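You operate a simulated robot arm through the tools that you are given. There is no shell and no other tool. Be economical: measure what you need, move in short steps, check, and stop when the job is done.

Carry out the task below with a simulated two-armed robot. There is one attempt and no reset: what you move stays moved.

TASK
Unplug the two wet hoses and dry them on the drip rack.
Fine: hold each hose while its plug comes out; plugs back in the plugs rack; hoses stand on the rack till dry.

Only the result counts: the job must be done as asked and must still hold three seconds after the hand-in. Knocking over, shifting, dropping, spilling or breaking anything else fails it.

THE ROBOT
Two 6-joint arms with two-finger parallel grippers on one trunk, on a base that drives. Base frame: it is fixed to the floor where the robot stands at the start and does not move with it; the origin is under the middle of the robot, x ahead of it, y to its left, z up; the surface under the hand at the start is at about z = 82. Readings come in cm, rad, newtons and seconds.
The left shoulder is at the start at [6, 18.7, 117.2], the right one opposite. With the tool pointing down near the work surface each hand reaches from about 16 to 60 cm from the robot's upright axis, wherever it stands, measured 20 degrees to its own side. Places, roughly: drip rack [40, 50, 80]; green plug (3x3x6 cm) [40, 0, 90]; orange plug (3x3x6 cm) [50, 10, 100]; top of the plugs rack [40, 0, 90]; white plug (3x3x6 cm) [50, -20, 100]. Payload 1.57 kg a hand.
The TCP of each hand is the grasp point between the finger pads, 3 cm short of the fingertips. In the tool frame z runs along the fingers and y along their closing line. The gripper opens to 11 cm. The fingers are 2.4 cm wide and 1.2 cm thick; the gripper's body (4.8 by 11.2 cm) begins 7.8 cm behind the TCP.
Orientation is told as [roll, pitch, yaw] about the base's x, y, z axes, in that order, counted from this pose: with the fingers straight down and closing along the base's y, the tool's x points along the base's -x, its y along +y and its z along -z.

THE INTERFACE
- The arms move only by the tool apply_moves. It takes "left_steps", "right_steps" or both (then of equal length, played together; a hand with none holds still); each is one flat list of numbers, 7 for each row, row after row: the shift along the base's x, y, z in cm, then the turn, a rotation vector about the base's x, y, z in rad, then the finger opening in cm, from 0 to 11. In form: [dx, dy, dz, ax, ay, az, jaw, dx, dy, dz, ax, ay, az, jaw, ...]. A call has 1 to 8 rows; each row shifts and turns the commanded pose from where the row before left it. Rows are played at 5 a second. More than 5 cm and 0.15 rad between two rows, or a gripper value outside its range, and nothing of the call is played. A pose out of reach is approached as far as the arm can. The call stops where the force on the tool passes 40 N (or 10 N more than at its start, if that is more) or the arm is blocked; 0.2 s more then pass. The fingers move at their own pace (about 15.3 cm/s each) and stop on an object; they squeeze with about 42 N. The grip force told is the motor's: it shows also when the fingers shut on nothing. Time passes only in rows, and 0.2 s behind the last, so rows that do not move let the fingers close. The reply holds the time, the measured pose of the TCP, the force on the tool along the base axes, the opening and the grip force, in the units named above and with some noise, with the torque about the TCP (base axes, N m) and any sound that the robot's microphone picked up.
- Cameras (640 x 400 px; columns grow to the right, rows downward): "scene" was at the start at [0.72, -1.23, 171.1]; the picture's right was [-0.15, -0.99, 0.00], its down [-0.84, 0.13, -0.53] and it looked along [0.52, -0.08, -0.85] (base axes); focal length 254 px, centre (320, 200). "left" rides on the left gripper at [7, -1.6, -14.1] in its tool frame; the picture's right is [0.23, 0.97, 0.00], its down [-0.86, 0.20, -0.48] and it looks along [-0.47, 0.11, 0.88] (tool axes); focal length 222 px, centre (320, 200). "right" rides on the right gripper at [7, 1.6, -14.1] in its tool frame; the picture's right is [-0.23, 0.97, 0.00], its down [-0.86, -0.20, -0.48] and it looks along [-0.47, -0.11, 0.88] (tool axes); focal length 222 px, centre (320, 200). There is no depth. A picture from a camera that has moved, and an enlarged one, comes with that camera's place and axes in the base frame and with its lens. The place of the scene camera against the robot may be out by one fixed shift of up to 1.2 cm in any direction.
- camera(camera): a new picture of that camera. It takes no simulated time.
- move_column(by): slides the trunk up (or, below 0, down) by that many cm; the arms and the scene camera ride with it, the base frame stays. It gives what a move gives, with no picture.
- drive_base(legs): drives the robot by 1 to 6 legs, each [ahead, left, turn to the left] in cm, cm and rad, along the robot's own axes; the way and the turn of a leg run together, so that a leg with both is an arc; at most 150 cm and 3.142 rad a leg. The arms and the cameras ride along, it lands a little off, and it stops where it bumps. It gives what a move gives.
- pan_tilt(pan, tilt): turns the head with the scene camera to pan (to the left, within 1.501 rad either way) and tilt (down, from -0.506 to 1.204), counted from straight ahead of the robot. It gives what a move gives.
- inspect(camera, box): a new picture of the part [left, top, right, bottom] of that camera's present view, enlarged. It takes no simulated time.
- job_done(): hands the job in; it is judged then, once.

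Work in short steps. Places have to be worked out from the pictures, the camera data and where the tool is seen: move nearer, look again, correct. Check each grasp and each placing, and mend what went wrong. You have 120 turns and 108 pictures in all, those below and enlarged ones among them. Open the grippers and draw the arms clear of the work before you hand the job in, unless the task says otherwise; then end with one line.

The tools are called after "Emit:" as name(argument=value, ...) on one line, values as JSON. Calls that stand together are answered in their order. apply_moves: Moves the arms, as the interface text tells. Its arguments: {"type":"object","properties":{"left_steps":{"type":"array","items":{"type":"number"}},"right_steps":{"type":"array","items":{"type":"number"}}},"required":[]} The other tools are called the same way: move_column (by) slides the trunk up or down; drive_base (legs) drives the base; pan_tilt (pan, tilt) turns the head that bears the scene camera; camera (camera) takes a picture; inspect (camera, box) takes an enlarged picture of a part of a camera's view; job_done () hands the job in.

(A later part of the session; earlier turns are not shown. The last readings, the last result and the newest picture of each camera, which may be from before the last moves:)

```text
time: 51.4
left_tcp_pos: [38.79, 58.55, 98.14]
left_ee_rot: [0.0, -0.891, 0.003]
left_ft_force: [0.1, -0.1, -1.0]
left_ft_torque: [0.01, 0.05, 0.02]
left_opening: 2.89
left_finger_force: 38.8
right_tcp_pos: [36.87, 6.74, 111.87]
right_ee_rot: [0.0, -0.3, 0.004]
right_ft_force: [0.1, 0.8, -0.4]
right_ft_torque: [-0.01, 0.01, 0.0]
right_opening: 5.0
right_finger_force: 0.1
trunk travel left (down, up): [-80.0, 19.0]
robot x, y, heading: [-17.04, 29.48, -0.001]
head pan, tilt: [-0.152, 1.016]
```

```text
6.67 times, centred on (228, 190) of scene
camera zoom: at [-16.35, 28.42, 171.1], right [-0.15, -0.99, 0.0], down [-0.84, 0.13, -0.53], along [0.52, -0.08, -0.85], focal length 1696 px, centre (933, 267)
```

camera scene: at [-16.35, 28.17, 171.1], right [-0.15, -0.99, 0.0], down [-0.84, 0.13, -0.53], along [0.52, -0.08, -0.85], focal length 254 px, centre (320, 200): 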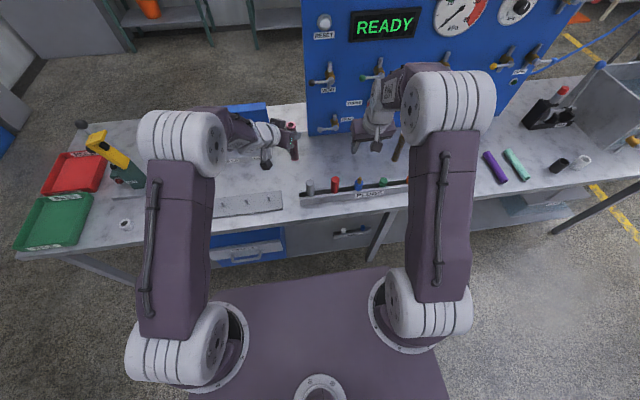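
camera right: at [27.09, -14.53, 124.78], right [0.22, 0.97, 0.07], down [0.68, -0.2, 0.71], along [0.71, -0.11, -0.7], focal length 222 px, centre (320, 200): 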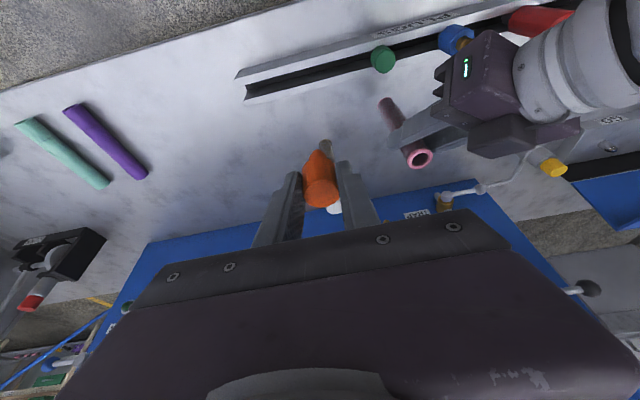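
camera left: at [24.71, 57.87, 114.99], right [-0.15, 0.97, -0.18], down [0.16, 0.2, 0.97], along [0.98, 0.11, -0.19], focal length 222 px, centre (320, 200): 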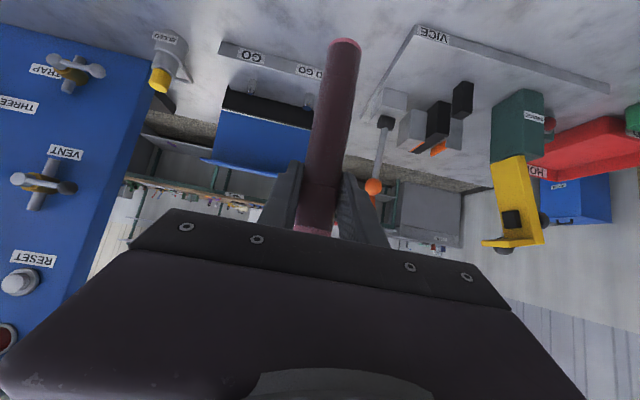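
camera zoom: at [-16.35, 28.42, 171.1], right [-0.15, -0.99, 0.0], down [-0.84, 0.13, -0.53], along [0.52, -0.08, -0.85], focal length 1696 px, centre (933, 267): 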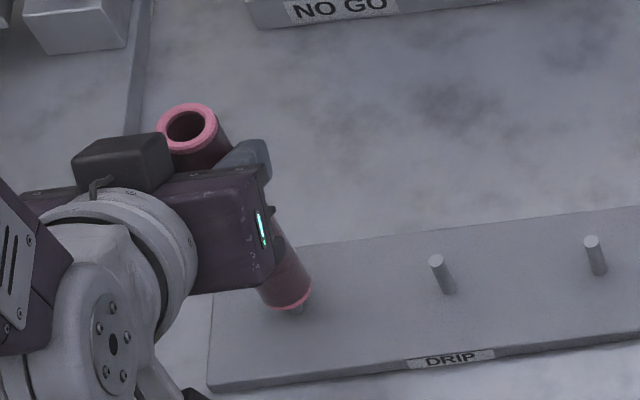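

No contact force, and the peg is disappearing into the hose. I'll continue down until it rests on the plate.

Emit:
apply_moves(left_steps=[0, 0, -0.5, 0, 0, 0, 1, 0, 0, -0.4, 0, 0, 0, 1, 0, 0, -0.3, 0, 0, 0, 1])

Emit:
inspect(camera="scene", box=[180, 160, 276, 220])

Emit:
inspect(camera="left", box=[220, 0, 420, 125])

```text
time: 52.2
left_tcp_pos: [38.81, 58.43, 96.94]
left_ee_rot: [-0.001, -0.892, 0.004]
left_ft_force: [-0.4, -0.3, -0.2]
left_ft_torque: [0.05, 0.05, 0.01]
left_opening: 2.86
left_finger_force: 39.5
right_tcp_pos: [36.8, 6.73, 111.76]
right_ee_rot: [0.0, -0.299, 0.004]
right_ft_force: [0.0, -0.3, 0.2]
right_ft_torque: [0.0, 0.02, 0.0]
right_opening: 4.99
right_finger_force: 0.2
trunk travel left (down, up): [-80.0, 19.0]
robot x, y, heading: [-16.84, 29.35, 0.005]
head pan, tilt: [-0.152, 1.016]
```

```text
6.67 times, centred on (228, 190) of scene
camera zoom: at [-16.37, 28.42, 171.1], right [-0.15, -0.99, 0.0], down [-0.84, 0.13, -0.53], along [0.52, -0.08, -0.85], focal length 1696 px, centre (933, 267)
```

zoom: 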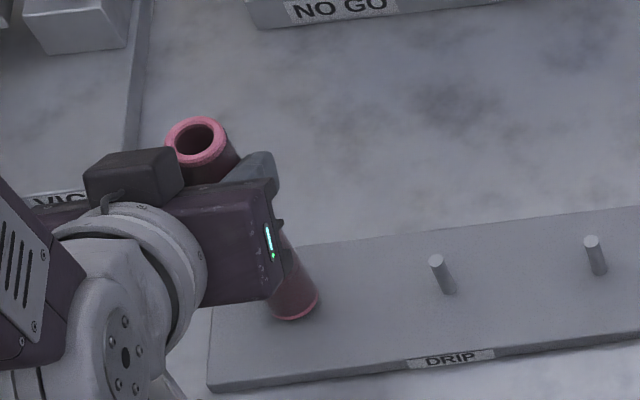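

```text
3.20 times, centred on (320, 62) of left
camera zoom: at [23.45, 56.91, 100.35], right [-0.15, 0.97, -0.18], down [0.16, 0.2, 0.97], along [0.98, 0.11, -0.19], focal length 711 px, centre (320, 640)
```

zoom: 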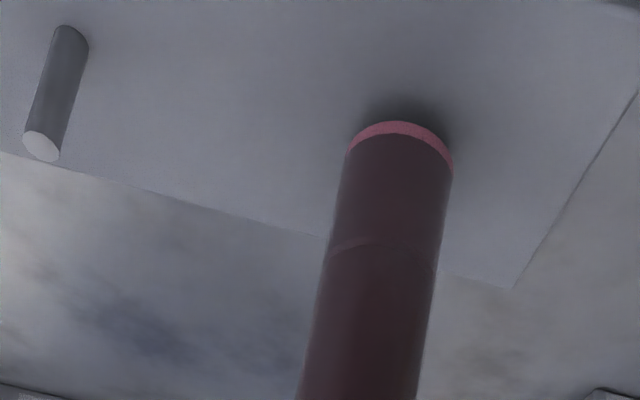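

Nearly down. I'll lower in 0.2 cm steps until the plate pushes back.

Emit:
apply_moves(left_steps=[0, 0, -0.2, 0, 0, 0, 1, 0, 0, -0.2, 0, 0, 0, 1, 0, 0, -0.2, 0, 0, 0, 1])

```text
time: 53.0
left_tcp_pos: [38.77, 58.47, 96.38]
left_ee_rot: [0.001, -0.894, 0.003]
left_ft_force: [0.9, -1.0, 0.0]
left_ft_torque: [0.01, 0.03, 0.04]
left_opening: 2.87
left_finger_force: 39.2
right_tcp_pos: [36.76, 6.79, 111.8]
right_ee_rot: [0.0, -0.301, 0.002]
right_ft_force: [0.1, -1.2, 1.1]
right_ft_torque: [0.01, -0.01, 0.01]
right_opening: 5.03
right_finger_force: 0.0
trunk travel left (down, up): [-80.0, 19.0]
robot x, y, heading: [-17.03, 29.74, 0.002]
head pan, tilt: [-0.152, 1.016]
```

Emit:
apply_moves(left_steps=[0, 0, -0.2, 0, 0, 0, 1, 0, 0, -0.2, 0, 0, 0, 1, 0, 0, -0.2, 0, 0, 0, 1])

Emit:
inspect(camera="left", box=[220, 0, 420, 125])

```text
time: 53.8
left_tcp_pos: [38.78, 58.48, 96.29]
left_ee_rot: [0.003, -0.903, -0.001]
left_ft_force: [-1.0, 1.5, 22.8]
left_ft_torque: [0.16, -0.08, 0.0]
left_opening: 2.89
left_finger_force: 39.1
right_tcp_pos: [36.54, 6.64, 112.02]
right_ee_rot: [0.002, -0.304, 0.003]
right_ft_force: [0.1, -0.5, -0.2]
right_ft_torque: [-0.01, 0.0, -0.01]
right_opening: 5.02
right_finger_force: 0.1
trunk travel left (down, up): [-80.0, 19.0]
robot x, y, heading: [-16.96, 29.34, 0.006]
head pan, tilt: [-0.152, 1.016]
```

```text
3.20 times, centred on (320, 62) of left
camera zoom: at [23.34, 56.88, 99.46], right [-0.14, 0.97, -0.18], down [0.15, 0.2, 0.97], along [0.98, 0.11, -0.18], focal length 711 px, centre (320, 640)
```

zoom: 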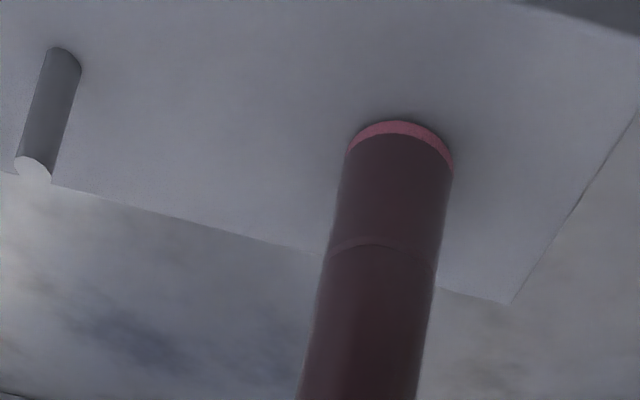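

Seated with a 23 N reaction. I'll relieve the press, open, and back off along the tool and upward.

Emit:
apply_moves(left_steps=[0, 0, 0.5, 0, 0, 0, 1, 0, 0, 0, 0, 0, 0, 4, 0, 0, 0, 0, 0, 0, 6.5, 0, 0, 0, 0, 0, 0, 6.5])

Emit:
apply_moves(left_steps=[-0.5, 0, 2, 0, 0, 0, 6.5, -0.5, 0, 3, 0, 0, 0, 6.5, 0, 0, 3.5, 0, 0, 0, 6.5, 0, 0, 3.5, 0, 0, 0, 6.5, 0, 0, 0, 0, 0, 0, 6.5])

Emit:
inspect(camera="scene", box=[160, 130, 320, 230])

```text
time: 54.8
left_tcp_pos: [38.9, 58.45, 96.19]
left_ee_rot: [-0.001, -0.892, 0.004]
left_ft_force: [-0.1, 1.1, 0.1]
left_ft_torque: [0.0, 0.03, -0.01]
left_opening: 6.49
left_finger_force: 0.1
right_tcp_pos: [36.89, 6.8, 111.83]
right_ee_rot: [0.001, -0.301, 0.004]
right_ft_force: [0.0, -0.7, -0.3]
right_ft_torque: [-0.02, 0.0, -0.03]
right_opening: 5.0
right_finger_force: 0.1
trunk travel left (down, up): [-80.0, 19.0]
robot x, y, heading: [-16.86, 29.55, -0.001]
head pan, tilt: [-0.152, 1.016]
```

```text
time: 56.0
left_tcp_pos: [37.93, 58.3, 108.05]
left_ee_rot: [0.0, -0.892, 0.004]
left_ft_force: [0.4, -0.2, -0.2]
left_ft_torque: [0.0, 0.0, 0.01]
left_opening: 6.51
left_finger_force: 0.0
right_tcp_pos: [36.87, 6.76, 111.93]
right_ee_rot: [0.001, -0.3, 0.001]
right_ft_force: [0.3, 0.4, 0.0]
right_ft_torque: [-0.01, 0.03, -0.04]
right_opening: 5.01
right_finger_force: 0.1
trunk travel left (down, up): [-80.0, 19.0]
robot x, y, heading: [-16.82, 29.74, 0.01]
head pan, tilt: [-0.152, 1.016]
```

```text
4.00 times, centred on (240, 180) of scene
camera zoom: at [-16.33, 28.44, 171.1], right [-0.15, -0.99, 0.0], down [-0.84, 0.13, -0.53], along [0.52, -0.08, -0.85], focal length 1018 px, centre (640, 280)
```

zoom: 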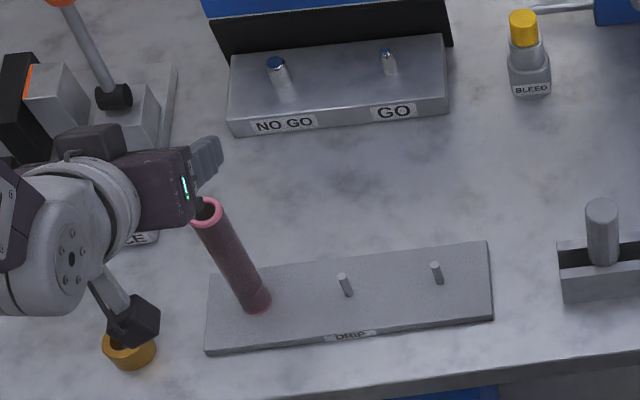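

The hose stands on the peg by itself. I'll raise the left hand and drive back toward the white hose, to about base [-12, -16].

Emit:
apply_moves(left_steps=[0, -1, 2.5, 0, 0, 0, 6.5, 0, -3, 2.5, 0, 0, 0, 9, 0, -4, 0, 0, 0, -0.14, 11, 0, -4, 0, 0, 0, -0.14, 11, 0, -4, 0, 0, 0, 0, 11, 0, -4, 0, 0, 0, 0, 11])

Emit:
drive_base(legs=[[5, -46, 0]])

Emit:
camera(camera="left")

Emit:
camera(camera="scene")

```text
time: 57.4
left_tcp_pos: [37.8, 38.43, 113.08]
left_ee_rot: [0.001, -0.892, -0.28]
left_ft_force: [-0.4, -0.2, 0.1]
left_ft_torque: [0.01, 0.0, 0.0]
left_opening: 10.99
left_finger_force: 0.0
right_tcp_pos: [36.77, 6.74, 111.75]
right_ee_rot: [0.002, -0.301, 0.005]
right_ft_force: [-0.4, -0.9, 0.2]
right_ft_torque: [0.03, 0.01, -0.01]
right_opening: 5.01
right_finger_force: 0.1
trunk travel left (down, up): [-80.0, 19.0]
robot x, y, heading: [-16.94, 29.58, -0.003]
head pan, tilt: [-0.152, 1.016]
```

```text
time: 60.1
left_tcp_pos: [43.02, -6.65, 113.26]
left_ee_rot: [-0.002, -0.894, -0.277]
left_ft_force: [-0.1, -0.6, -0.6]
left_ft_torque: [-0.01, 0.01, -0.02]
left_opening: 11.01
left_finger_force: 0.1
right_tcp_pos: [41.85, -38.43, 112.01]
right_ee_rot: [-0.001, -0.3, 0.003]
right_ft_force: [1.3, 0.0, 0.0]
right_ft_torque: [0.0, 0.01, 0.0]
right_opening: 4.97
right_finger_force: 0.1
trunk travel left (down, up): [-80.0, 19.0]
robot x, y, heading: [-12.18, -15.99, 0.003]
head pan, tilt: [-0.152, 1.016]
```

```text
40 pictures are left
camera left: at [27.7, -3.88, 116.65], right [0.13, 0.98, -0.18], down [0.21, 0.15, 0.97], along [0.97, -0.16, -0.19], focal length 222 px, centre (320, 200)
```

left: 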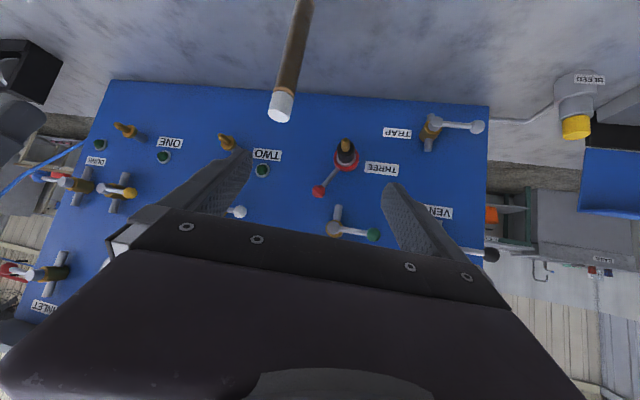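

```text
39 pictures are left
camera scene: at [-11.24, -16.65, 171.1], right [-0.15, -0.99, 0.0], down [-0.84, 0.13, -0.53], along [0.52, -0.08, -0.85], focal length 254 px, centre (320, 200)
```

scene: 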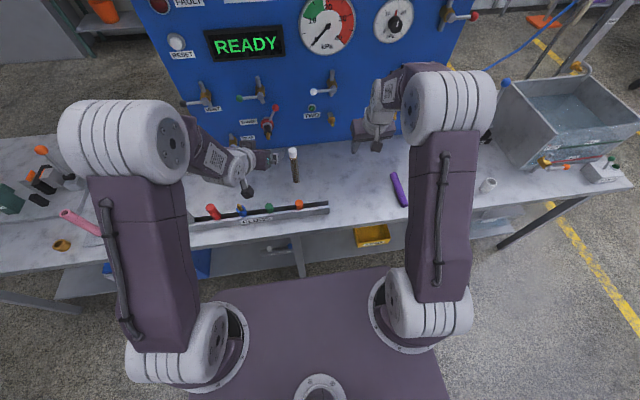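

I'll bring the left hand to a pre-grasp about 10 cm back from the white hose.

Emit:
apply_moves(left_steps=[0.9, -1.7, -3, 0, 0, 0, 11, 0.9, -1.7, -3, 0, 0, 0, 11, 0.9, -1.8, -3, 0, 0, 0, 11, 1.0, -1.8, -3, 0, 0, 0, 11, 0, 0, 0, 0, 0, 0, 11])

Emit:
camera(camera="left")

```text
time: 61.3
left_tcp_pos: [46.71, -13.8, 101.2]
left_ee_rot: [0.0, -0.893, -0.277]
left_ft_force: [0.8, -0.8, -0.1]
left_ft_torque: [0.0, 0.02, 0.01]
left_opening: 11.02
left_finger_force: 0.2
right_tcp_pos: [41.97, -38.54, 111.9]
right_ee_rot: [0.001, -0.3, 0.001]
right_ft_force: [0.4, 0.6, 0.2]
right_ft_torque: [0.01, -0.01, -0.03]
right_opening: 5.01
right_finger_force: 0.0
trunk travel left (down, up): [-80.0, 19.0]
robot x, y, heading: [-11.91, -15.62, 0.002]
head pan, tilt: [-0.152, 1.016]
```

```text
38 pictures are left
camera left: at [31.41, -10.95, 104.6], right [0.13, 0.98, -0.18], down [0.21, 0.15, 0.97], along [0.97, -0.16, -0.19], focal length 222 px, centre (320, 200)
```

left: 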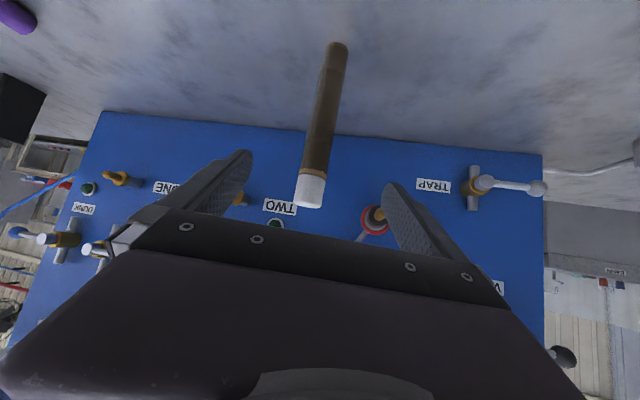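

The white hose axis works out to about [53.8, -16], same height as the other. I'll advance around it at z about 95 with the fingers open.

Emit:
apply_moves(left_steps=[1.45, -0.43, -1.3, 0, 0, 0, 11, 1.45, -0.43, -1.3, 0, 0, 0, 11, 1.4, -0.43, -1.2, 0, 0, 0, 11, 1.4, -0.43, -1.2, 0, 0, 0, 11, 1.4, -0.43, -1.2, 0, 0, 0, 11])

Emit:
camera(camera="left")

```text
time: 62.5
left_tcp_pos: [53.84, -16.03, 94.86]
left_ee_rot: [0.0, -0.895, -0.276]
left_ft_force: [-0.3, -0.2, -0.5]
left_ft_torque: [0.01, 0.0, -0.02]
left_opening: 11.01
left_finger_force: 0.0
right_tcp_pos: [41.89, -38.49, 111.77]
right_ee_rot: [0.0, -0.3, 0.002]
right_ft_force: [-0.1, -0.4, 0.3]
right_ft_torque: [-0.02, -0.03, 0.01]
right_opening: 5.02
right_finger_force: 0.0
trunk travel left (down, up): [-80.0, 19.0]
robot x, y, heading: [-11.78, -15.89, 0.005]
head pan, tilt: [-0.152, 1.016]
```

```text
37 pictures are left
camera left: at [38.6, -13.1, 98.4], right [0.13, 0.98, -0.18], down [0.21, 0.15, 0.97], along [0.97, -0.16, -0.19], focal length 222 px, centre (320, 200)
```

left: 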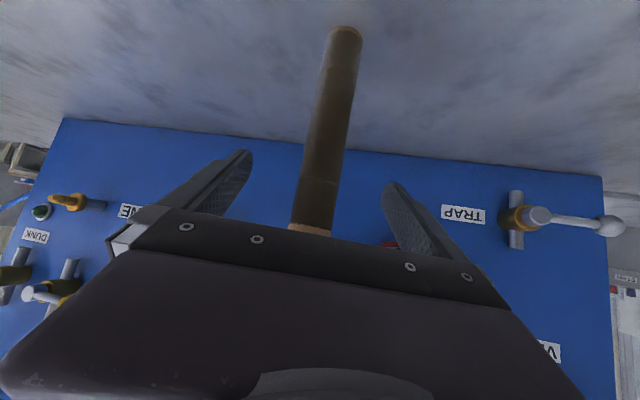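

The white hose is centred between the fingers, so I'll close.

Emit:
apply_moves(left_steps=[0, 0, 0, 0, 0, 0, 6, 0, 0, 0, 0, 0, 0, 4, 0, 0, 0, 0, 0, 0, 2, 0, 0, 0, 0, 0, 0, 1.5, 0, 0, 0, 0, 0, 0, 1])

```text
time: 63.7
left_tcp_pos: [53.76, -15.94, 94.92]
left_ee_rot: [0.0, -0.893, -0.279]
left_ft_force: [0.5, -0.9, 0.0]
left_ft_torque: [-0.09, 0.01, -0.03]
left_opening: 2.96
left_finger_force: 38.9
right_tcp_pos: [41.88, -38.54, 111.86]
right_ee_rot: [-0.001, -0.3, 0.003]
right_ft_force: [0.6, 0.3, -0.2]
right_ft_torque: [0.01, 0.01, 0.02]
right_opening: 4.99
right_finger_force: 0.1
trunk travel left (down, up): [-80.0, 19.0]
robot x, y, heading: [-11.92, -15.44, 0.002]
head pan, tilt: [-0.152, 1.016]
```

Held (2.96 cm). I'll lift 5 cm, yaw, and bring the hose to about [45, -20] while the right hand yaws to match.

Emit:
apply_moves(left_steps=[0, 0, 1.7, 0, 0, 0, 1, 0, 0, 1.7, 0, 0, 0, 1, 0, 0, 1.7, 0, 0, 0, 1, -1.5, 0, 0, 0, 0, -0.15, 1, -1.5, 0, 0, 0, 0, -0.15, 1, -2, -1.3, 0, 0, 0, 0, 1, -2, -1.4, 0, 0, 0, 0, 1, -1.8, -1.3, 0, 0, 0, 0, 1], right_steps=[0, 0, 0.3, 0, 0, -0.145, 6, 0, 0, 0.3, 0, 0, -0.145, 6, 0, 0, 0.4, 0, 0, -0.145, 6, 0, 0, 0.4, 0, 0, -0.145, 6, 0, 0, 0.4, 0, 0, 0, 6, 0, 0, 0, 0, 0, 0, 6, 0, 0, 0, 0, 0, 0, 6, 0, 0, 0, 0, 0, 0, 6])

Emit:
apply_moves(right_steps=[0.5, 2.5, 0, 0, 0, 0, 6, 0.5, 2.5, 0, 0, 0, 0, 6, 0.5, 2.5, 0, 0, 0, 0, 6, 0.5, 2.5, 0, 0, 0, 0, 6, 0.2, 2.3, 0, 0, 0, 0, 6, 0, 0, 0, 0, 0, 0, 6])

Emit:
camera(camera="right")

```text
time: 65.5
left_tcp_pos: [44.94, -20.14, 100.09]
left_ee_rot: [-0.001, -0.893, -0.58]
left_ft_force: [0.3, 0.3, -1.3]
left_ft_torque: [0.02, 0.0, 0.01]
left_opening: 2.92
left_finger_force: 38.7
right_tcp_pos: [41.85, -38.62, 113.52]
right_ee_rot: [0.001, -0.3, -0.579]
right_ft_force: [1.4, -0.6, -0.3]
right_ft_torque: [0.0, 0.02, 0.01]
right_opening: 6.01
right_finger_force: 0.1
trunk travel left (down, up): [-80.0, 19.0]
robot x, y, heading: [-11.82, -15.25, 0.005]
head pan, tilt: [-0.152, 1.016]
```

```text
time: 66.9
left_tcp_pos: [44.91, -20.07, 100.15]
left_ee_rot: [-0.001, -0.892, -0.578]
left_ft_force: [-0.6, 0.2, -0.5]
left_ft_torque: [0.03, 0.02, 0.04]
left_opening: 2.93
left_finger_force: 38.7
right_tcp_pos: [44.04, -26.21, 113.64]
right_ee_rot: [0.0, -0.301, -0.577]
right_ft_force: [0.0, -0.2, 0.0]
right_ft_torque: [-0.01, -0.01, 0.03]
right_opening: 6.01
right_finger_force: 0.1
trunk travel left (down, up): [-80.0, 19.0]
robot x, y, heading: [-11.89, -15.43, 0.002]
head pan, tilt: [-0.152, 1.016]
```

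```text
36 pictures are left
camera right: at [35.69, -19.06, 125.04], right [0.71, 0.7, 0.07], down [0.46, -0.54, 0.71], along [0.53, -0.48, -0.7], focal length 222 px, centre (320, 200)
```

right: 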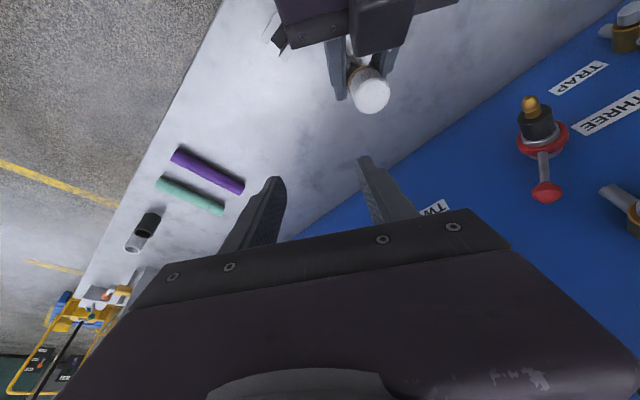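

The white plug top is at about [44.6, -20.1], as expected. I'll move the right hand over it and lower to z about 107.

Emit:
apply_moves(right_steps=[0.2, 2, 0, 0, 0, 0, 6, 0.25, 2, 0, 0, 0, 0, 6, 0.25, 2.1, 0, 0, 0, 0, 6, 0, 0, -2, 0, 0, 0, 6, 0, 0, -2, 0, 0, 0, 6, 0, 0, -1.5, 0, 0, 0, 6, 0, 0, -1, 0, 0, 0, 6, 0, 0, 0, 0, 0, 0, 6])

Emit:
camera(camera="right")

```text
time: 68.7
left_tcp_pos: [44.83, -20.04, 99.97]
left_ee_rot: [0.001, -0.892, -0.578]
left_ft_force: [0.7, 0.4, -1.7]
left_ft_torque: [0.03, 0.0, 0.01]
left_opening: 2.9
left_finger_force: 38.6
right_tcp_pos: [44.81, -20.13, 107.16]
right_ee_rot: [0.002, -0.301, -0.578]
right_ft_force: [-0.4, -0.5, 0.1]
right_ft_torque: [0.02, 0.01, -0.02]
right_opening: 6.02
right_finger_force: 0.0
trunk travel left (down, up): [-80.0, 19.0]
robot x, y, heading: [-11.98, -15.55, 0.003]
head pan, tilt: [-0.152, 1.016]
```

```text
35 pictures are left
camera right: at [36.37, -12.95, 118.52], right [0.71, 0.7, 0.07], down [0.46, -0.54, 0.71], along [0.53, -0.48, -0.7], focal length 222 px, centre (320, 200)
```

right: 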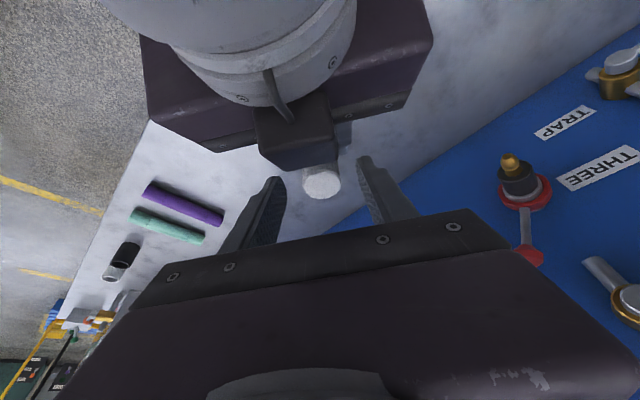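

The alignment matches the first plug. I'll lower 0.5 cm and close.

Emit:
apply_moves(right_steps=[0, 0, -0.5, 0, 0, 0, 6, 0, 0, 0, 0, 0, 0, 4, 0, 0, 0, 0, 0, 0, 2.5, 0, 0, 0, 0, 0, 0, 1.5, 0, 0, 0, 0, 0, 0, 1])

```text
time: 69.9
left_tcp_pos: [44.88, -20.05, 100.11]
left_ee_rot: [0.001, -0.893, -0.579]
left_ft_force: [-9.5, -8.7, 2.3]
left_ft_torque: [0.27, -0.32, -0.03]
left_opening: 2.92
left_finger_force: 39.0
right_tcp_pos: [44.84, -20.07, 106.63]
right_ee_rot: [0.002, -0.299, -0.576]
right_ft_force: [9.0, 7.9, -2.6]
right_ft_torque: [0.26, -0.24, 0.08]
right_opening: 2.73
right_finger_force: 37.9
trunk travel left (down, up): [-80.0, 19.0]
robot x, y, heading: [-11.55, -15.51, -0.0]
head pan, tilt: [-0.152, 1.016]
```

Gripped (2.73 cm). I'll pull the plug out vertically.

Emit:
apply_moves(right_steps=[0.05, 0.08, 0.3, 0, 0, 0, 1, 0, 0, 0.5, 0, 0, 0, 1, 0, 0, 0.5, 0, 0, 0, 1, 0, 0, 0.5, 0, 0, 0, 1, 0, 0, 0.7, 0, 0, 0, 1, 0, 0, 1, 0, 0, 0, 1, 0, 0, 1.5, 0, 0, 0, 1, 0, 0, 1.5, 0, 0, 0, 1])

Emit:
inspect(camera="scene", box=[210, 110, 370, 210])

```text
time: 71.7
left_tcp_pos: [44.93, -19.95, 100.16]
left_ee_rot: [0.0, -0.895, -0.578]
left_ft_force: [0.0, 0.0, -0.6]
left_ft_torque: [-0.02, 0.03, 0.03]
left_opening: 2.92
left_finger_force: 39.0
right_tcp_pos: [44.82, -20.13, 113.16]
right_ee_rot: [0.0, -0.299, -0.578]
right_ft_force: [-0.2, 0.5, -0.3]
right_ft_torque: [-0.02, 0.03, 0.01]
right_opening: 2.73
right_finger_force: 37.5
trunk travel left (down, up): [-80.0, 19.0]
robot x, y, heading: [-12.22, -15.72, 0.001]
head pan, tilt: [-0.152, 1.016]
```

```text
4.00 times, centred on (290, 160) of scene
camera zoom: at [-11.23, -16.82, 171.1], right [-0.15, -0.99, 0.0], down [-0.84, 0.13, -0.53], along [0.52, -0.08, -0.85], focal length 1018 px, centre (440, 360)
```

zoom: 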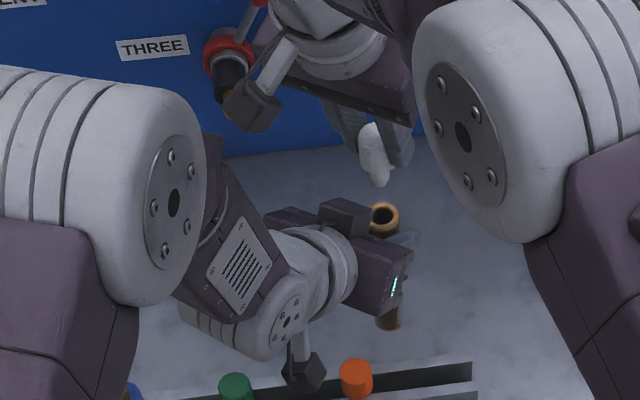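

The white plug is out. I'll swing the right hand away to the right with yaw back to 0, and move the left with the hose forward and left to make room; then back the base up 5 cm.

Emit:
apply_moves(right_steps=[-0.5, -3, 0.3, 0, 0, 0, 1, -1, -3, 0, 0, 0, 0.145, 1, -1.5, -3, 0, 0, 0, 0.145, 1, -1.5, -2, 0, 0, 0, 0.145, 1, -1, 0, 0, 0, 0, 0.143, 1, 0, 0, 0, 0, 0, 0, 1, 0, 0, 0, 0, 0, 0, 1], left_steps=[0, 0, 0, 0, 0, 0, 1, 0, 0, 0, 0, 0, 0, 1, 2, 2, 1.5, 0, 0, 0, 1, 2, 3, 1.5, 0, 0, 0, 1, 1.5, 3, 1.5, 0, 0, 0, 1, 0.5, 4, 1, 0, 0, 0, 1, 0, 2, 0.5, 0, 0, 0, 1])

Emit:
drive_base(legs=[[-5, 0, 0]])

```text
time: 73.3
left_tcp_pos: [50.99, -5.81, 106.12]
left_ee_rot: [0.0, -0.892, -0.578]
left_ft_force: [-0.2, 0.4, -1.2]
left_ft_torque: [-0.02, -0.01, -0.03]
left_opening: 2.93
left_finger_force: 39.1
right_tcp_pos: [39.27, -30.94, 113.36]
right_ee_rot: [0.001, -0.301, 0.0]
right_ft_force: [1.1, -0.9, 1.2]
right_ft_torque: [-0.01, -0.01, 0.01]
right_opening: 2.72
right_finger_force: 37.9
trunk travel left (down, up): [-80.0, 19.0]
robot x, y, heading: [-11.76, -15.63, -0.001]
head pan, tilt: [-0.152, 1.016]
```

```text
time: 74.3
left_tcp_pos: [46.69, -5.99, 105.63]
left_ee_rot: [-0.007, -0.887, -0.571]
left_ft_force: [1.1, -0.6, -1.2]
left_ft_torque: [0.0, 0.04, -0.04]
left_opening: 2.93
left_finger_force: 38.8
right_tcp_pos: [34.94, -31.09, 113.0]
right_ee_rot: [0.0, -0.292, 0.0]
right_ft_force: [0.9, 0.0, -0.8]
right_ft_torque: [0.01, 0.09, -0.02]
right_opening: 2.74
right_finger_force: 37.9
trunk travel left (down, up): [-80.0, 19.0]
robot x, y, heading: [-16.78, -15.71, -0.001]
head pan, tilt: [-0.152, 1.016]
```

Now I'll bring the white plug over the slot at y about -22.2 and lower to just above the bars.

Emit:
apply_moves(right_steps=[0.8, 3, -1, 0, 0, 0, 1, 0.8, 3, -2, 0, 0, 0, 1, 0.7, 2.9, -3, 0, 0, 0, 1, 0, 0, -4, 0, 0, 0, 1, 0, 0, -4, 0, 0, 0, 1, 0, 0, -3, 0, 0, 0, 1, 0, 0, -2.4, 0, 0, 0, 1, 0, 0, 0, 0, 0, 0, 1])

Emit:
inspect(camera="right", box=[200, 40, 456, 200])

```text
time: 76.1
left_tcp_pos: [46.09, -5.9, 106.18]
left_ee_rot: [0.0, -0.892, -0.576]
left_ft_force: [0.4, 0.0, -1.8]
left_ft_torque: [-0.02, 0.05, 0.0]
left_opening: 2.91
left_finger_force: 38.7
right_tcp_pos: [36.82, -22.15, 93.97]
right_ee_rot: [-0.001, -0.302, 0.001]
right_ft_force: [0.6, 0.9, 0.1]
right_ft_torque: [0.01, -0.03, -0.05]
right_opening: 2.71
right_finger_force: 37.3
trunk travel left (down, up): [-80.0, 19.0]
robot x, y, heading: [-17.0, -15.91, 0.003]
head pan, tilt: [-0.152, 1.016]
```

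```text
2.50 times, centred on (328, 120) of right
camera zoom: at [25.69, -20.61, 105.36], right [0.22, 0.97, 0.07], down [0.68, -0.2, 0.71], along [0.7, -0.11, -0.7], focal length 555 px, centre (300, 400)
```

zoom: 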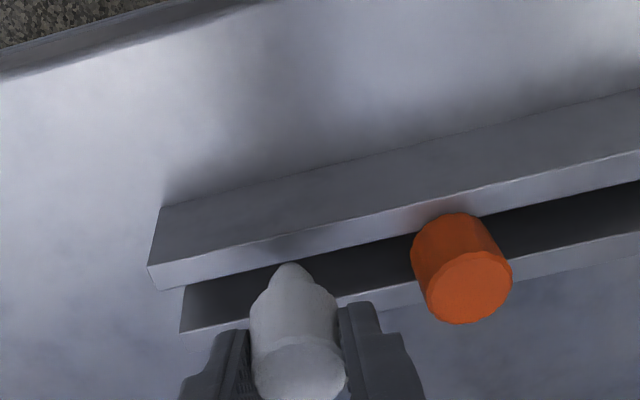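

The stem is a little close to the near bar, so I'll shift +0.55 in x and lower in small steps.

Emit:
apply_moves(right_steps=[0.55, 0, 0, 0, 0, 0, 1, 0, 0, -0.6, 0, 0, 0, 1, 0, 0, -0.6, 0, 0, 0, 1, 0, 0, -0.6, 0, 0, 0, 1])

Emit:
inspect(camera="right", box=[200, 40, 456, 200])

```text
time: 77.1
left_tcp_pos: [45.58, -5.95, 106.49]
left_ee_rot: [0.005, -0.893, -0.581]
left_ft_force: [0.3, -0.8, 0.1]
left_ft_torque: [0.03, -0.02, -0.02]
left_opening: 2.89
left_finger_force: 38.8
right_tcp_pos: [37.19, -22.12, 92.8]
right_ee_rot: [0.005, -0.312, -0.001]
right_ft_force: [-3.6, -5.1, 41.8]
right_ft_torque: [-0.33, 0.23, -0.03]
right_opening: 2.71
right_finger_force: 37.1
trunk travel left (down, up): [-80.0, 19.0]
robot x, y, heading: [-17.03, -15.77, 0.004]
head pan, tilt: [-0.152, 1.016]
```

```text
2.50 times, centred on (328, 120) of right
camera zoom: at [25.96, -20.68, 104.08], right [0.22, 0.97, 0.07], down [0.67, -0.2, 0.72], along [0.71, -0.11, -0.69], focal length 555 px, centre (300, 400)
```

zoom: 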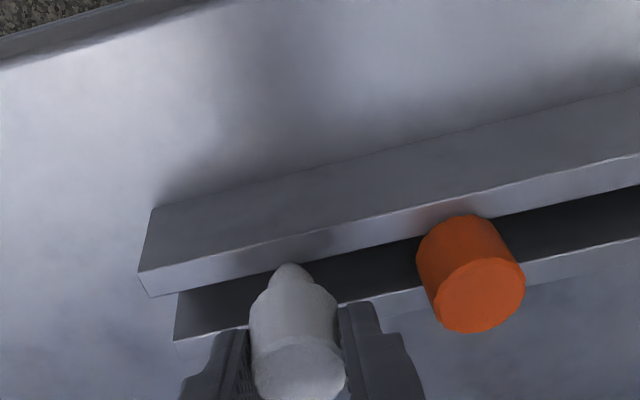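

A 42 N vertical force shows the stem tip resting on the near bar. I'll raise, shift +0.5 in x, and lower again in small steps.

Emit:
apply_moves(right_steps=[0, 0, 1.2, 0, 0, 0, 1, 0.5, 0, 0.3, 0, 0, 0, 1, 0, 0, 0, 0, 0, 0, 1, 0, 0, -0.5, 0, 0, 0, 1, 0, 0, -0.5, 0, 0, 0, 1, 0, 0, -0.4, 0, 0, 0, 1])

Emit:
inspect(camera="right", box=[200, 40, 456, 200])

```text
time: 78.5
left_tcp_pos: [46.13, -5.83, 106.17]
left_ee_rot: [-0.002, -0.893, -0.576]
left_ft_force: [0.3, 0.0, -0.3]
left_ft_torque: [0.01, 0.0, -0.03]
left_opening: 2.92
left_finger_force: 39.1
right_tcp_pos: [37.88, -22.1, 92.31]
right_ee_rot: [0.001, -0.301, 0.001]
right_ft_force: [0.9, -0.3, -0.2]
right_ft_torque: [-0.01, -0.02, 0.02]
right_opening: 2.74
right_finger_force: 37.9
trunk travel left (down, up): [-80.0, 19.0]
robot x, y, heading: [-16.99, -15.58, 0.003]
head pan, tilt: [-0.152, 1.016]
```

```text
2.50 times, centred on (328, 120) of right
camera zoom: at [26.72, -20.64, 103.68], right [0.22, 0.97, 0.07], down [0.68, -0.2, 0.71], along [0.7, -0.11, -0.7], focal length 555 px, centre (300, 400)
```

zoom: 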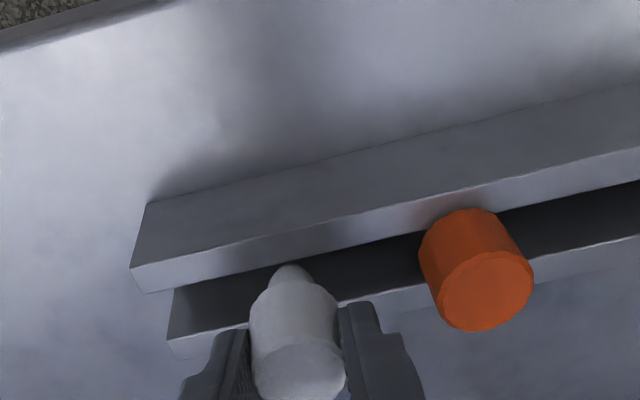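

No force now and z is below the earlier contact, so the stem has entered the slot. I'll continue down until it seats.

Emit:
apply_moves(right_steps=[0, 0, -0.5, 0, 0, 0, 1, 0, 0, -0.5, 0, 0, 0, 1, 0, 0, -0.4, 0, 0, 0, 1, 0, 0, -0.3, 0, 0, 0, 1, 0, 0, -0.3, 0, 0, 0, 1])

Emit:
inspect(camera="right", box=[200, 40, 456, 200])

```text
time: 79.7
left_tcp_pos: [46.14, -5.84, 106.14]
left_ee_rot: [-0.001, -0.892, -0.575]
left_ft_force: [-0.1, 0.1, -1.2]
left_ft_torque: [0.02, 0.02, -0.02]
left_opening: 2.9
left_finger_force: 39.0
right_tcp_pos: [37.83, -22.2, 90.27]
right_ee_rot: [0.0, -0.3, 0.001]
right_ft_force: [3.1, 0.4, 0.1]
right_ft_torque: [0.0, -0.16, -0.02]
right_opening: 2.72
right_finger_force: 37.7
trunk travel left (down, up): [-80.0, 19.0]
robot x, y, heading: [-17.09, -15.68, -0.004]
head pan, tilt: [-0.152, 1.016]
```

```text
2.50 times, centred on (328, 120) of right
camera zoom: at [26.72, -20.64, 101.67], right [0.22, 0.97, 0.07], down [0.68, -0.2, 0.71], along [0.7, -0.11, -0.7], focal length 555 px, centre (300, 400)
```

zoom: 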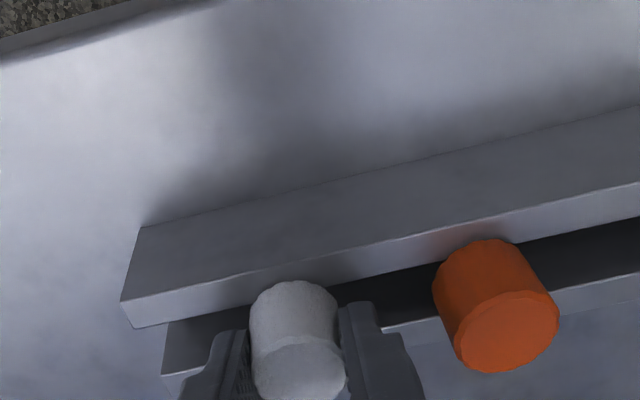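

Nearly in. A few more small steps, until the knob rests on the bars.

Emit:
apply_moves(right_steps=[0.1, 0, -0.2, 0, 0, 0, 1, 0, 0, -0.2, 0, 0, 0, 1, 0, 0, -0.2, 0, 0, 0, 1])

```text
time: 80.5
left_tcp_pos: [45.6, -5.82, 106.39]
left_ee_rot: [0.002, -0.896, -0.581]
left_ft_force: [0.0, -0.7, -0.8]
left_ft_torque: [-0.01, 0.01, 0.0]
left_opening: 2.92
left_finger_force: 39.1
right_tcp_pos: [37.71, -22.17, 90.2]
right_ee_rot: [0.003, -0.311, 0.0]
right_ft_force: [1.2, -5.5, 40.5]
right_ft_torque: [-0.18, 0.12, 0.0]
right_opening: 2.76
right_finger_force: 37.7
trunk travel left (down, up): [-80.0, 19.0]
robot x, y, heading: [-16.86, -15.27, 0.006]
head pan, tilt: [-0.152, 1.016]
```

Seated with 40 N. I'll relieve the pressure, open slightly, and rise clear.

Emit:
apply_moves(right_steps=[0, 0, 0.5, 0, 0, 0, 1, 0, 0, 0, 0, 0, 0, 3.5, 0, 0, 0, 0, 0, 0, 4.6, 0, 0, 0, 0, 0, 0, 4.6])

Emit:
apply_moves(right_steps=[-0.3, 0, 1.5, 0, 0, 0, 4.6, -0.3, 0, 2.5, 0, 0, 0, 4.6, 0, -1, 4, 0, 0, 0, 4.6, 0, -1, 4, 0, 0, 0, 4.6, 0, -3, 3.5, 0, 0, 0, 4.6, 0, -2, 3, 0, 0, 0, 4.6, 0, 0, 2, 0, 0, 0, 4.6])

Emit:
inspect(camera="scene", box=[210, 110, 370, 210])

```text
time: 81.5
left_tcp_pos: [46.0, -5.84, 106.08]
left_ee_rot: [-0.002, -0.892, -0.578]
left_ft_force: [-0.5, 0.0, 0.0]
left_ft_torque: [-0.01, -0.04, -0.01]
left_opening: 2.89
left_finger_force: 38.8
right_tcp_pos: [37.76, -22.18, 90.09]
right_ee_rot: [-0.001, -0.299, -0.001]
right_ft_force: [0.5, -0.2, -0.2]
right_ft_torque: [-0.01, 0.01, -0.01]
right_opening: 4.61
right_finger_force: 0.2
trunk travel left (down, up): [-80.0, 19.0]
robot x, y, heading: [-16.61, -15.46, 0.004]
head pan, tilt: [-0.152, 1.016]
```

```text
time: 83.1
left_tcp_pos: [45.96, -5.81, 106.2]
left_ee_rot: [-0.003, -0.894, -0.575]
left_ft_force: [-0.3, 0.8, -0.3]
left_ft_torque: [-0.01, 0.03, -0.02]
left_opening: 2.89
left_finger_force: 39.1
right_tcp_pos: [37.22, -29.16, 110.78]
right_ee_rot: [0.0, -0.301, 0.003]
right_ft_force: [0.0, 0.5, 0.0]
right_ft_torque: [-0.04, 0.0, 0.02]
right_opening: 4.59
right_finger_force: 0.0
trunk travel left (down, up): [-80.0, 19.0]
robot x, y, heading: [-16.89, -15.8, -0.0]
head pan, tilt: [-0.152, 1.016]
```

```text
4.00 times, centred on (290, 160) of scene
camera zoom: at [-16.2, -16.72, 171.1], right [-0.15, -0.99, 0.0], down [-0.84, 0.13, -0.53], along [0.52, -0.08, -0.85], focal length 1018 px, centre (440, 360)
```

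zoom: 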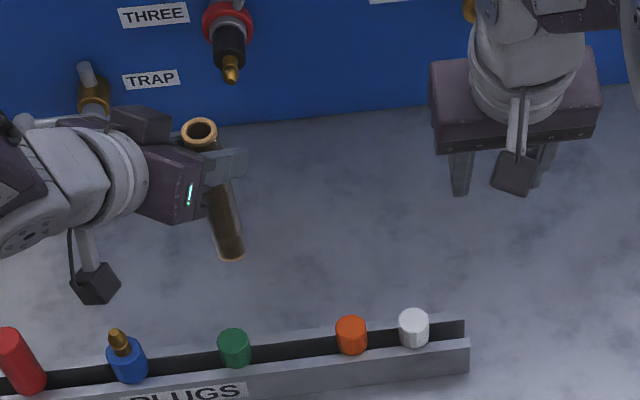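

Both plugs are in the rack. I'll raise the held hose and drive 30 cm left toward the drip rack again.

Emit:
apply_moves(left_steps=[0, 0, 2, 0, 0, 0, 1, 0, 0, 2, 0, 0, 0, 1, 0, 0, 1.6, 0, 0, 0, 1])

Emit:
drive_base(legs=[[0, 30, 0]])

```text
time: 83.9
left_tcp_pos: [46.03, -5.97, 111.69]
left_ee_rot: [-0.002, -0.893, -0.576]
left_ft_force: [0.3, 0.5, -0.6]
left_ft_torque: [0.0, -0.02, -0.08]
left_opening: 2.88
left_finger_force: 39.0
right_tcp_pos: [37.16, -29.23, 110.67]
right_ee_rot: [0.0, -0.3, -0.002]
right_ft_force: [-0.3, -1.1, 0.2]
right_ft_torque: [0.0, 0.01, 0.03]
right_opening: 4.59
right_finger_force: 0.0
trunk travel left (down, up): [-80.0, 19.0]
robot x, y, heading: [-16.8, -15.73, 0.001]
head pan, tilt: [-0.152, 1.016]
```

```text
time: 85.9
left_tcp_pos: [46.01, 23.71, 111.87]
left_ee_rot: [0.002, -0.892, -0.582]
left_ft_force: [-0.2, 0.3, 0.0]
left_ft_torque: [-0.01, -0.03, -0.01]
left_opening: 2.89
left_finger_force: 38.9
right_tcp_pos: [37.09, 0.39, 110.63]
right_ee_rot: [0.002, -0.3, -0.004]
right_ft_force: [0.0, 0.5, -0.1]
right_ft_torque: [0.0, 0.02, -0.02]
right_opening: 4.62
right_finger_force: 0.1
trunk travel left (down, up): [-80.0, 19.0]
robot x, y, heading: [-16.75, 14.26, -0.003]
head pan, tilt: [-0.152, 1.016]
```

I'll carry the hose above the right-hand peg at about [39.9, 40.4], with yaw to 0, and lower to just above it.

Emit:
apply_moves(left_steps=[-1.2, 3.3, 0, 0, 0, 0.145, 1, -1.2, 3.3, 0, 0, 0, 0.145, 1, -1.2, 3.3, 0, 0, 0, 0.145, 1, -1.2, 3.4, 0, 0, 0, 0.145, 1, -1.2, 3.4, 0, 0, 0, 0, 1, 0, 0, 0, 0, 0, 0, 1])

Emit:
apply_moves(left_steps=[0, 0, -2.5, 0, 0, 0, 1, 0, 0, -2.5, 0, 0, 0, 1, 0, 0, -2.5, 0, 0, 0, 1, 0, 0, -2.5, 0, 0, 0, 1, 0, 0, 0, 0, 0, 0, 1])

Emit:
inspect(camera="left", box=[220, 0, 420, 125])

Emit:
inspect(camera="scene", box=[170, 150, 266, 210])

```text
time: 87.3
left_tcp_pos: [39.95, 40.54, 111.72]
left_ee_rot: [0.0, -0.894, 0.0]
left_ft_force: [-0.3, 0.7, -0.9]
left_ft_torque: [0.0, -0.01, 0.02]
left_opening: 2.92
left_finger_force: 39.0
right_tcp_pos: [37.15, 0.4, 110.65]
right_ee_rot: [0.0, -0.298, -0.003]
right_ft_force: [-0.3, 0.0, 0.0]
right_ft_torque: [-0.03, -0.02, -0.01]
right_opening: 4.62
right_finger_force: 0.0
trunk travel left (down, up): [-80.0, 19.0]
robot x, y, heading: [-17.12, 14.02, -0.004]
head pan, tilt: [-0.152, 1.016]
```

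```text
time: 88.5
left_tcp_pos: [40.01, 40.5, 101.67]
left_ee_rot: [0.0, -0.895, 0.001]
left_ft_force: [0.3, 0.3, -1.5]
left_ft_torque: [-0.02, 0.01, -0.03]
left_opening: 2.9
left_finger_force: 38.9
right_tcp_pos: [37.1, 0.47, 110.68]
right_ee_rot: [0.001, -0.299, -0.003]
right_ft_force: [0.0, -0.6, 0.2]
right_ft_torque: [-0.03, 0.01, 0.0]
right_opening: 4.6
right_finger_force: 0.2
trunk travel left (down, up): [-80.0, 19.0]
robot x, y, heading: [-17.05, 14.23, 0.003]
head pan, tilt: [-0.152, 1.016]
```

```text
3.20 times, centred on (320, 62) of left
camera zoom: at [24.61, 38.95, 105.12], right [-0.14, 0.97, -0.18], down [0.16, 0.2, 0.97], along [0.98, 0.11, -0.19], focal length 711 px, centre (320, 640)
```

zoom: 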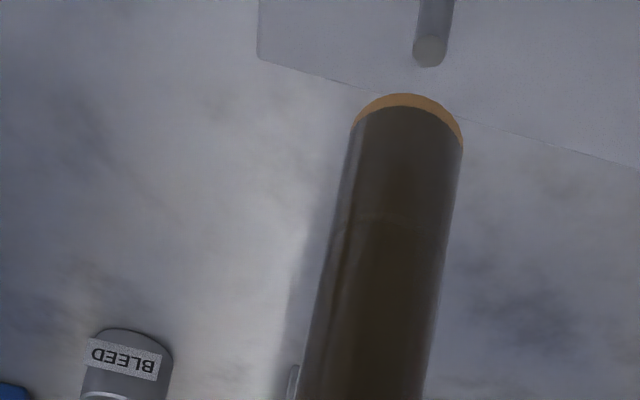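

```text
6.67 times, centred on (218, 180) of scene
camera zoom: at [-16.2, 12.99, 171.1], right [-0.15, -0.99, 0.0], down [-0.84, 0.13, -0.53], along [0.52, -0.08, -0.85], focal length 1696 px, centre (1000, 333)
```

zoom: 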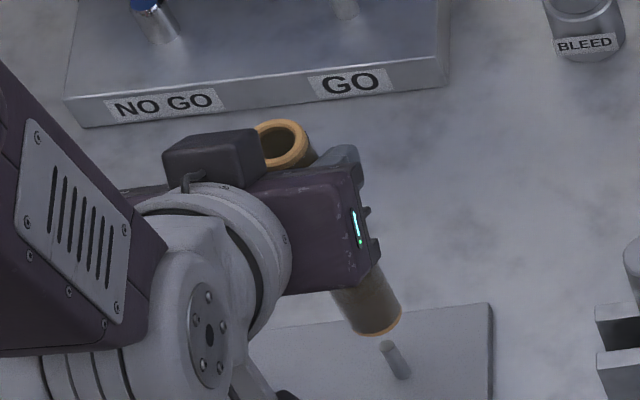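

The hose bottom is at about [40.0, 40.5] and the peg at about [39.65, 40.65]. I'll shift [-0.35, +0.15], lower 2.2 cm, and check.

Emit:
apply_moves(left_steps=[-0.35, 0.15, 0, 0, 0, 0, 1, 0, 0, -0.8, 0, 0, 0, 1, 0, 0, -0.8, 0, 0, 0, 1, 0, 0, -0.6, 0, 0, 0, 1, 0, 0, 0, 0, 0, 0, 1])

Emit:
inspect(camera="left", box=[220, 0, 420, 125])

Emit:
inspect(camera="scene", box=[170, 160, 266, 220])

```text
time: 89.7
left_tcp_pos: [39.67, 40.64, 99.55]
left_ee_rot: [0.0, -0.892, 0.0]
left_ft_force: [-1.1, 0.1, -0.4]
left_ft_torque: [0.01, -0.01, 0.01]
left_opening: 2.9
left_finger_force: 38.4
right_tcp_pos: [37.13, 0.39, 110.71]
right_ee_rot: [-0.001, -0.299, -0.003]
right_ft_force: [0.3, -0.4, 0.1]
right_ft_torque: [-0.02, 0.0, 0.01]
right_opening: 4.57
right_finger_force: 0.0
trunk travel left (down, up): [-80.0, 19.0]
robot x, y, heading: [-16.6, 14.4, 0.002]
head pan, tilt: [-0.152, 1.016]
```

```text
3.20 times, centred on (320, 62) of left
camera zoom: at [24.25, 39.16, 102.98], right [-0.14, 0.97, -0.18], down [0.16, 0.2, 0.97], along [0.98, 0.11, -0.19], focal length 711 px, centre (320, 640)
```

zoom: 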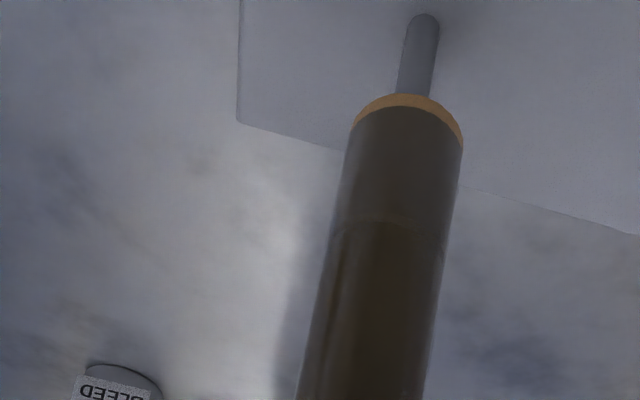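

```text
6.67 times, centred on (218, 190) of scene
camera zoom: at [-16.18, 13.01, 171.1], right [-0.15, -0.99, 0.0], down [-0.84, 0.13, -0.53], along [0.52, -0.08, -0.85], focal length 1696 px, centre (1000, 267)
```

zoom: 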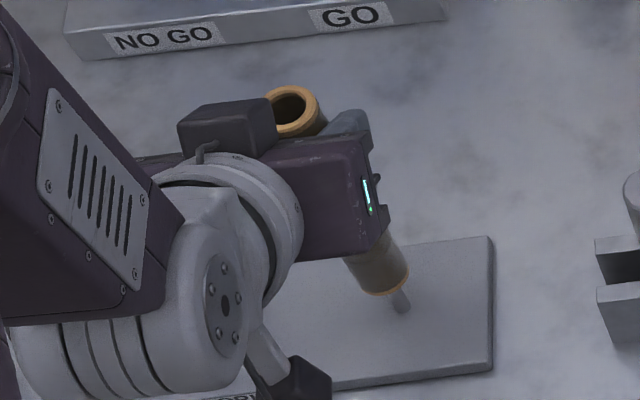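

This matches the first hose at this stage, with the hose slightly too far to +y. I'll nudge [-0.12, -0.2] and lower gently.

Emit:
apply_moves(left_steps=[-0.12, -0.2, 0, 0, 0, 0, 1, 0, 0, -0.5, 0, 0, 0, 1, 0, 0, -0.5, 0, 0, 0, 1, 0, 0, -0.5, 0, 0, 0, 1, 0, 0, -0.5, 0, 0, 0, 1])

Emit:
inspect(camera="left", box=[220, 0, 420, 125])

Emit:
inspect(camera="scene", box=[170, 160, 266, 220])

```text
time: 90.9
left_tcp_pos: [39.56, 40.42, 97.52]
left_ee_rot: [0.001, -0.895, -0.001]
left_ft_force: [-0.6, 0.0, -2.1]
left_ft_torque: [-0.03, 0.01, -0.01]
left_opening: 2.89
left_finger_force: 38.7
right_tcp_pos: [37.21, 0.49, 110.74]
right_ee_rot: [0.0, -0.299, -0.003]
right_ft_force: [-0.5, 0.0, 0.3]
right_ft_torque: [-0.01, 0.0, 0.0]
right_opening: 4.6
right_finger_force: 0.1
trunk travel left (down, up): [-80.0, 19.0]
robot x, y, heading: [-16.8, 14.15, -0.006]
head pan, tilt: [-0.152, 1.016]
```

```text
3.20 times, centred on (320, 62) of left
camera zoom: at [24.14, 38.95, 100.99], right [-0.14, 0.97, -0.18], down [0.16, 0.2, 0.97], along [0.98, 0.11, -0.19], focal length 711 px, centre (320, 640)
```

zoom: 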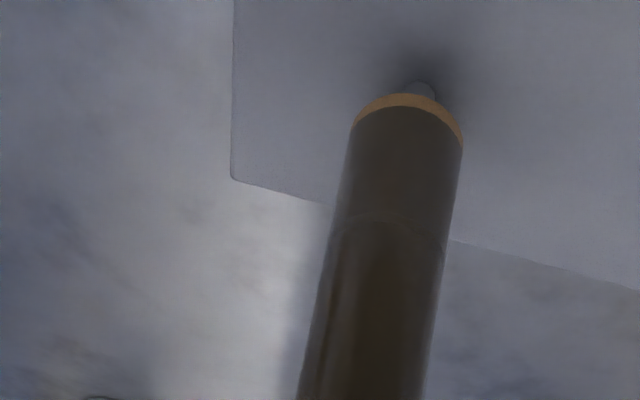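

```text
6.67 times, centred on (218, 190) of scene
camera zoom: at [-16.16, 13.03, 171.1], right [-0.15, -0.99, 0.0], down [-0.84, 0.13, -0.53], along [0.52, -0.08, -0.85], focal length 1696 px, centre (1000, 267)
```

zoom: 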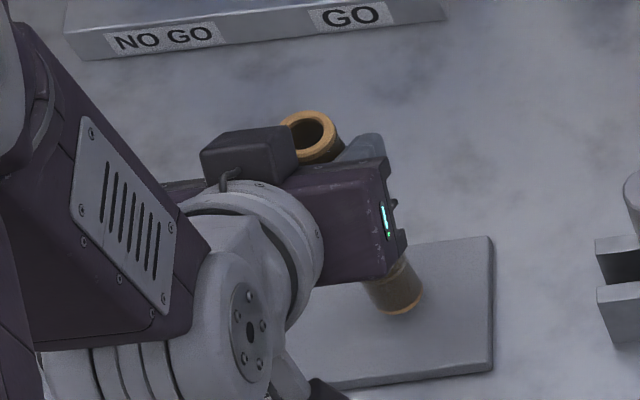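

The hose is threading over the peg without force. I'll continue down to the plate in small steps.

Emit:
apply_moves(left_steps=[0, 0, -0.4, 0, 0, 0, 1, 0, 0, -0.4, 0, 0, 0, 1, 0, 0, -0.2, 0, 0, 0, 1, 0, 0, -0.2, 0, 0, 0, 1, 0, 0, -0.2, 0, 0, 0, 1])

```text
time: 92.1
left_tcp_pos: [39.36, 40.43, 96.16]
left_ee_rot: [-0.001, -0.894, 0.0]
left_ft_force: [-0.5, -0.5, 0.6]
left_ft_torque: [-0.02, 0.04, -0.02]
left_opening: 2.87
left_finger_force: 38.6
right_tcp_pos: [37.04, 0.51, 110.71]
right_ee_rot: [0.0, -0.3, -0.004]
right_ft_force: [0.1, -0.3, -0.8]
right_ft_torque: [-0.01, -0.01, -0.05]
right_opening: 4.6
right_finger_force: 0.0
trunk travel left (down, up): [-80.0, 19.0]
robot x, y, heading: [-16.8, 14.2, -0.006]
head pan, tilt: [-0.152, 1.016]
```

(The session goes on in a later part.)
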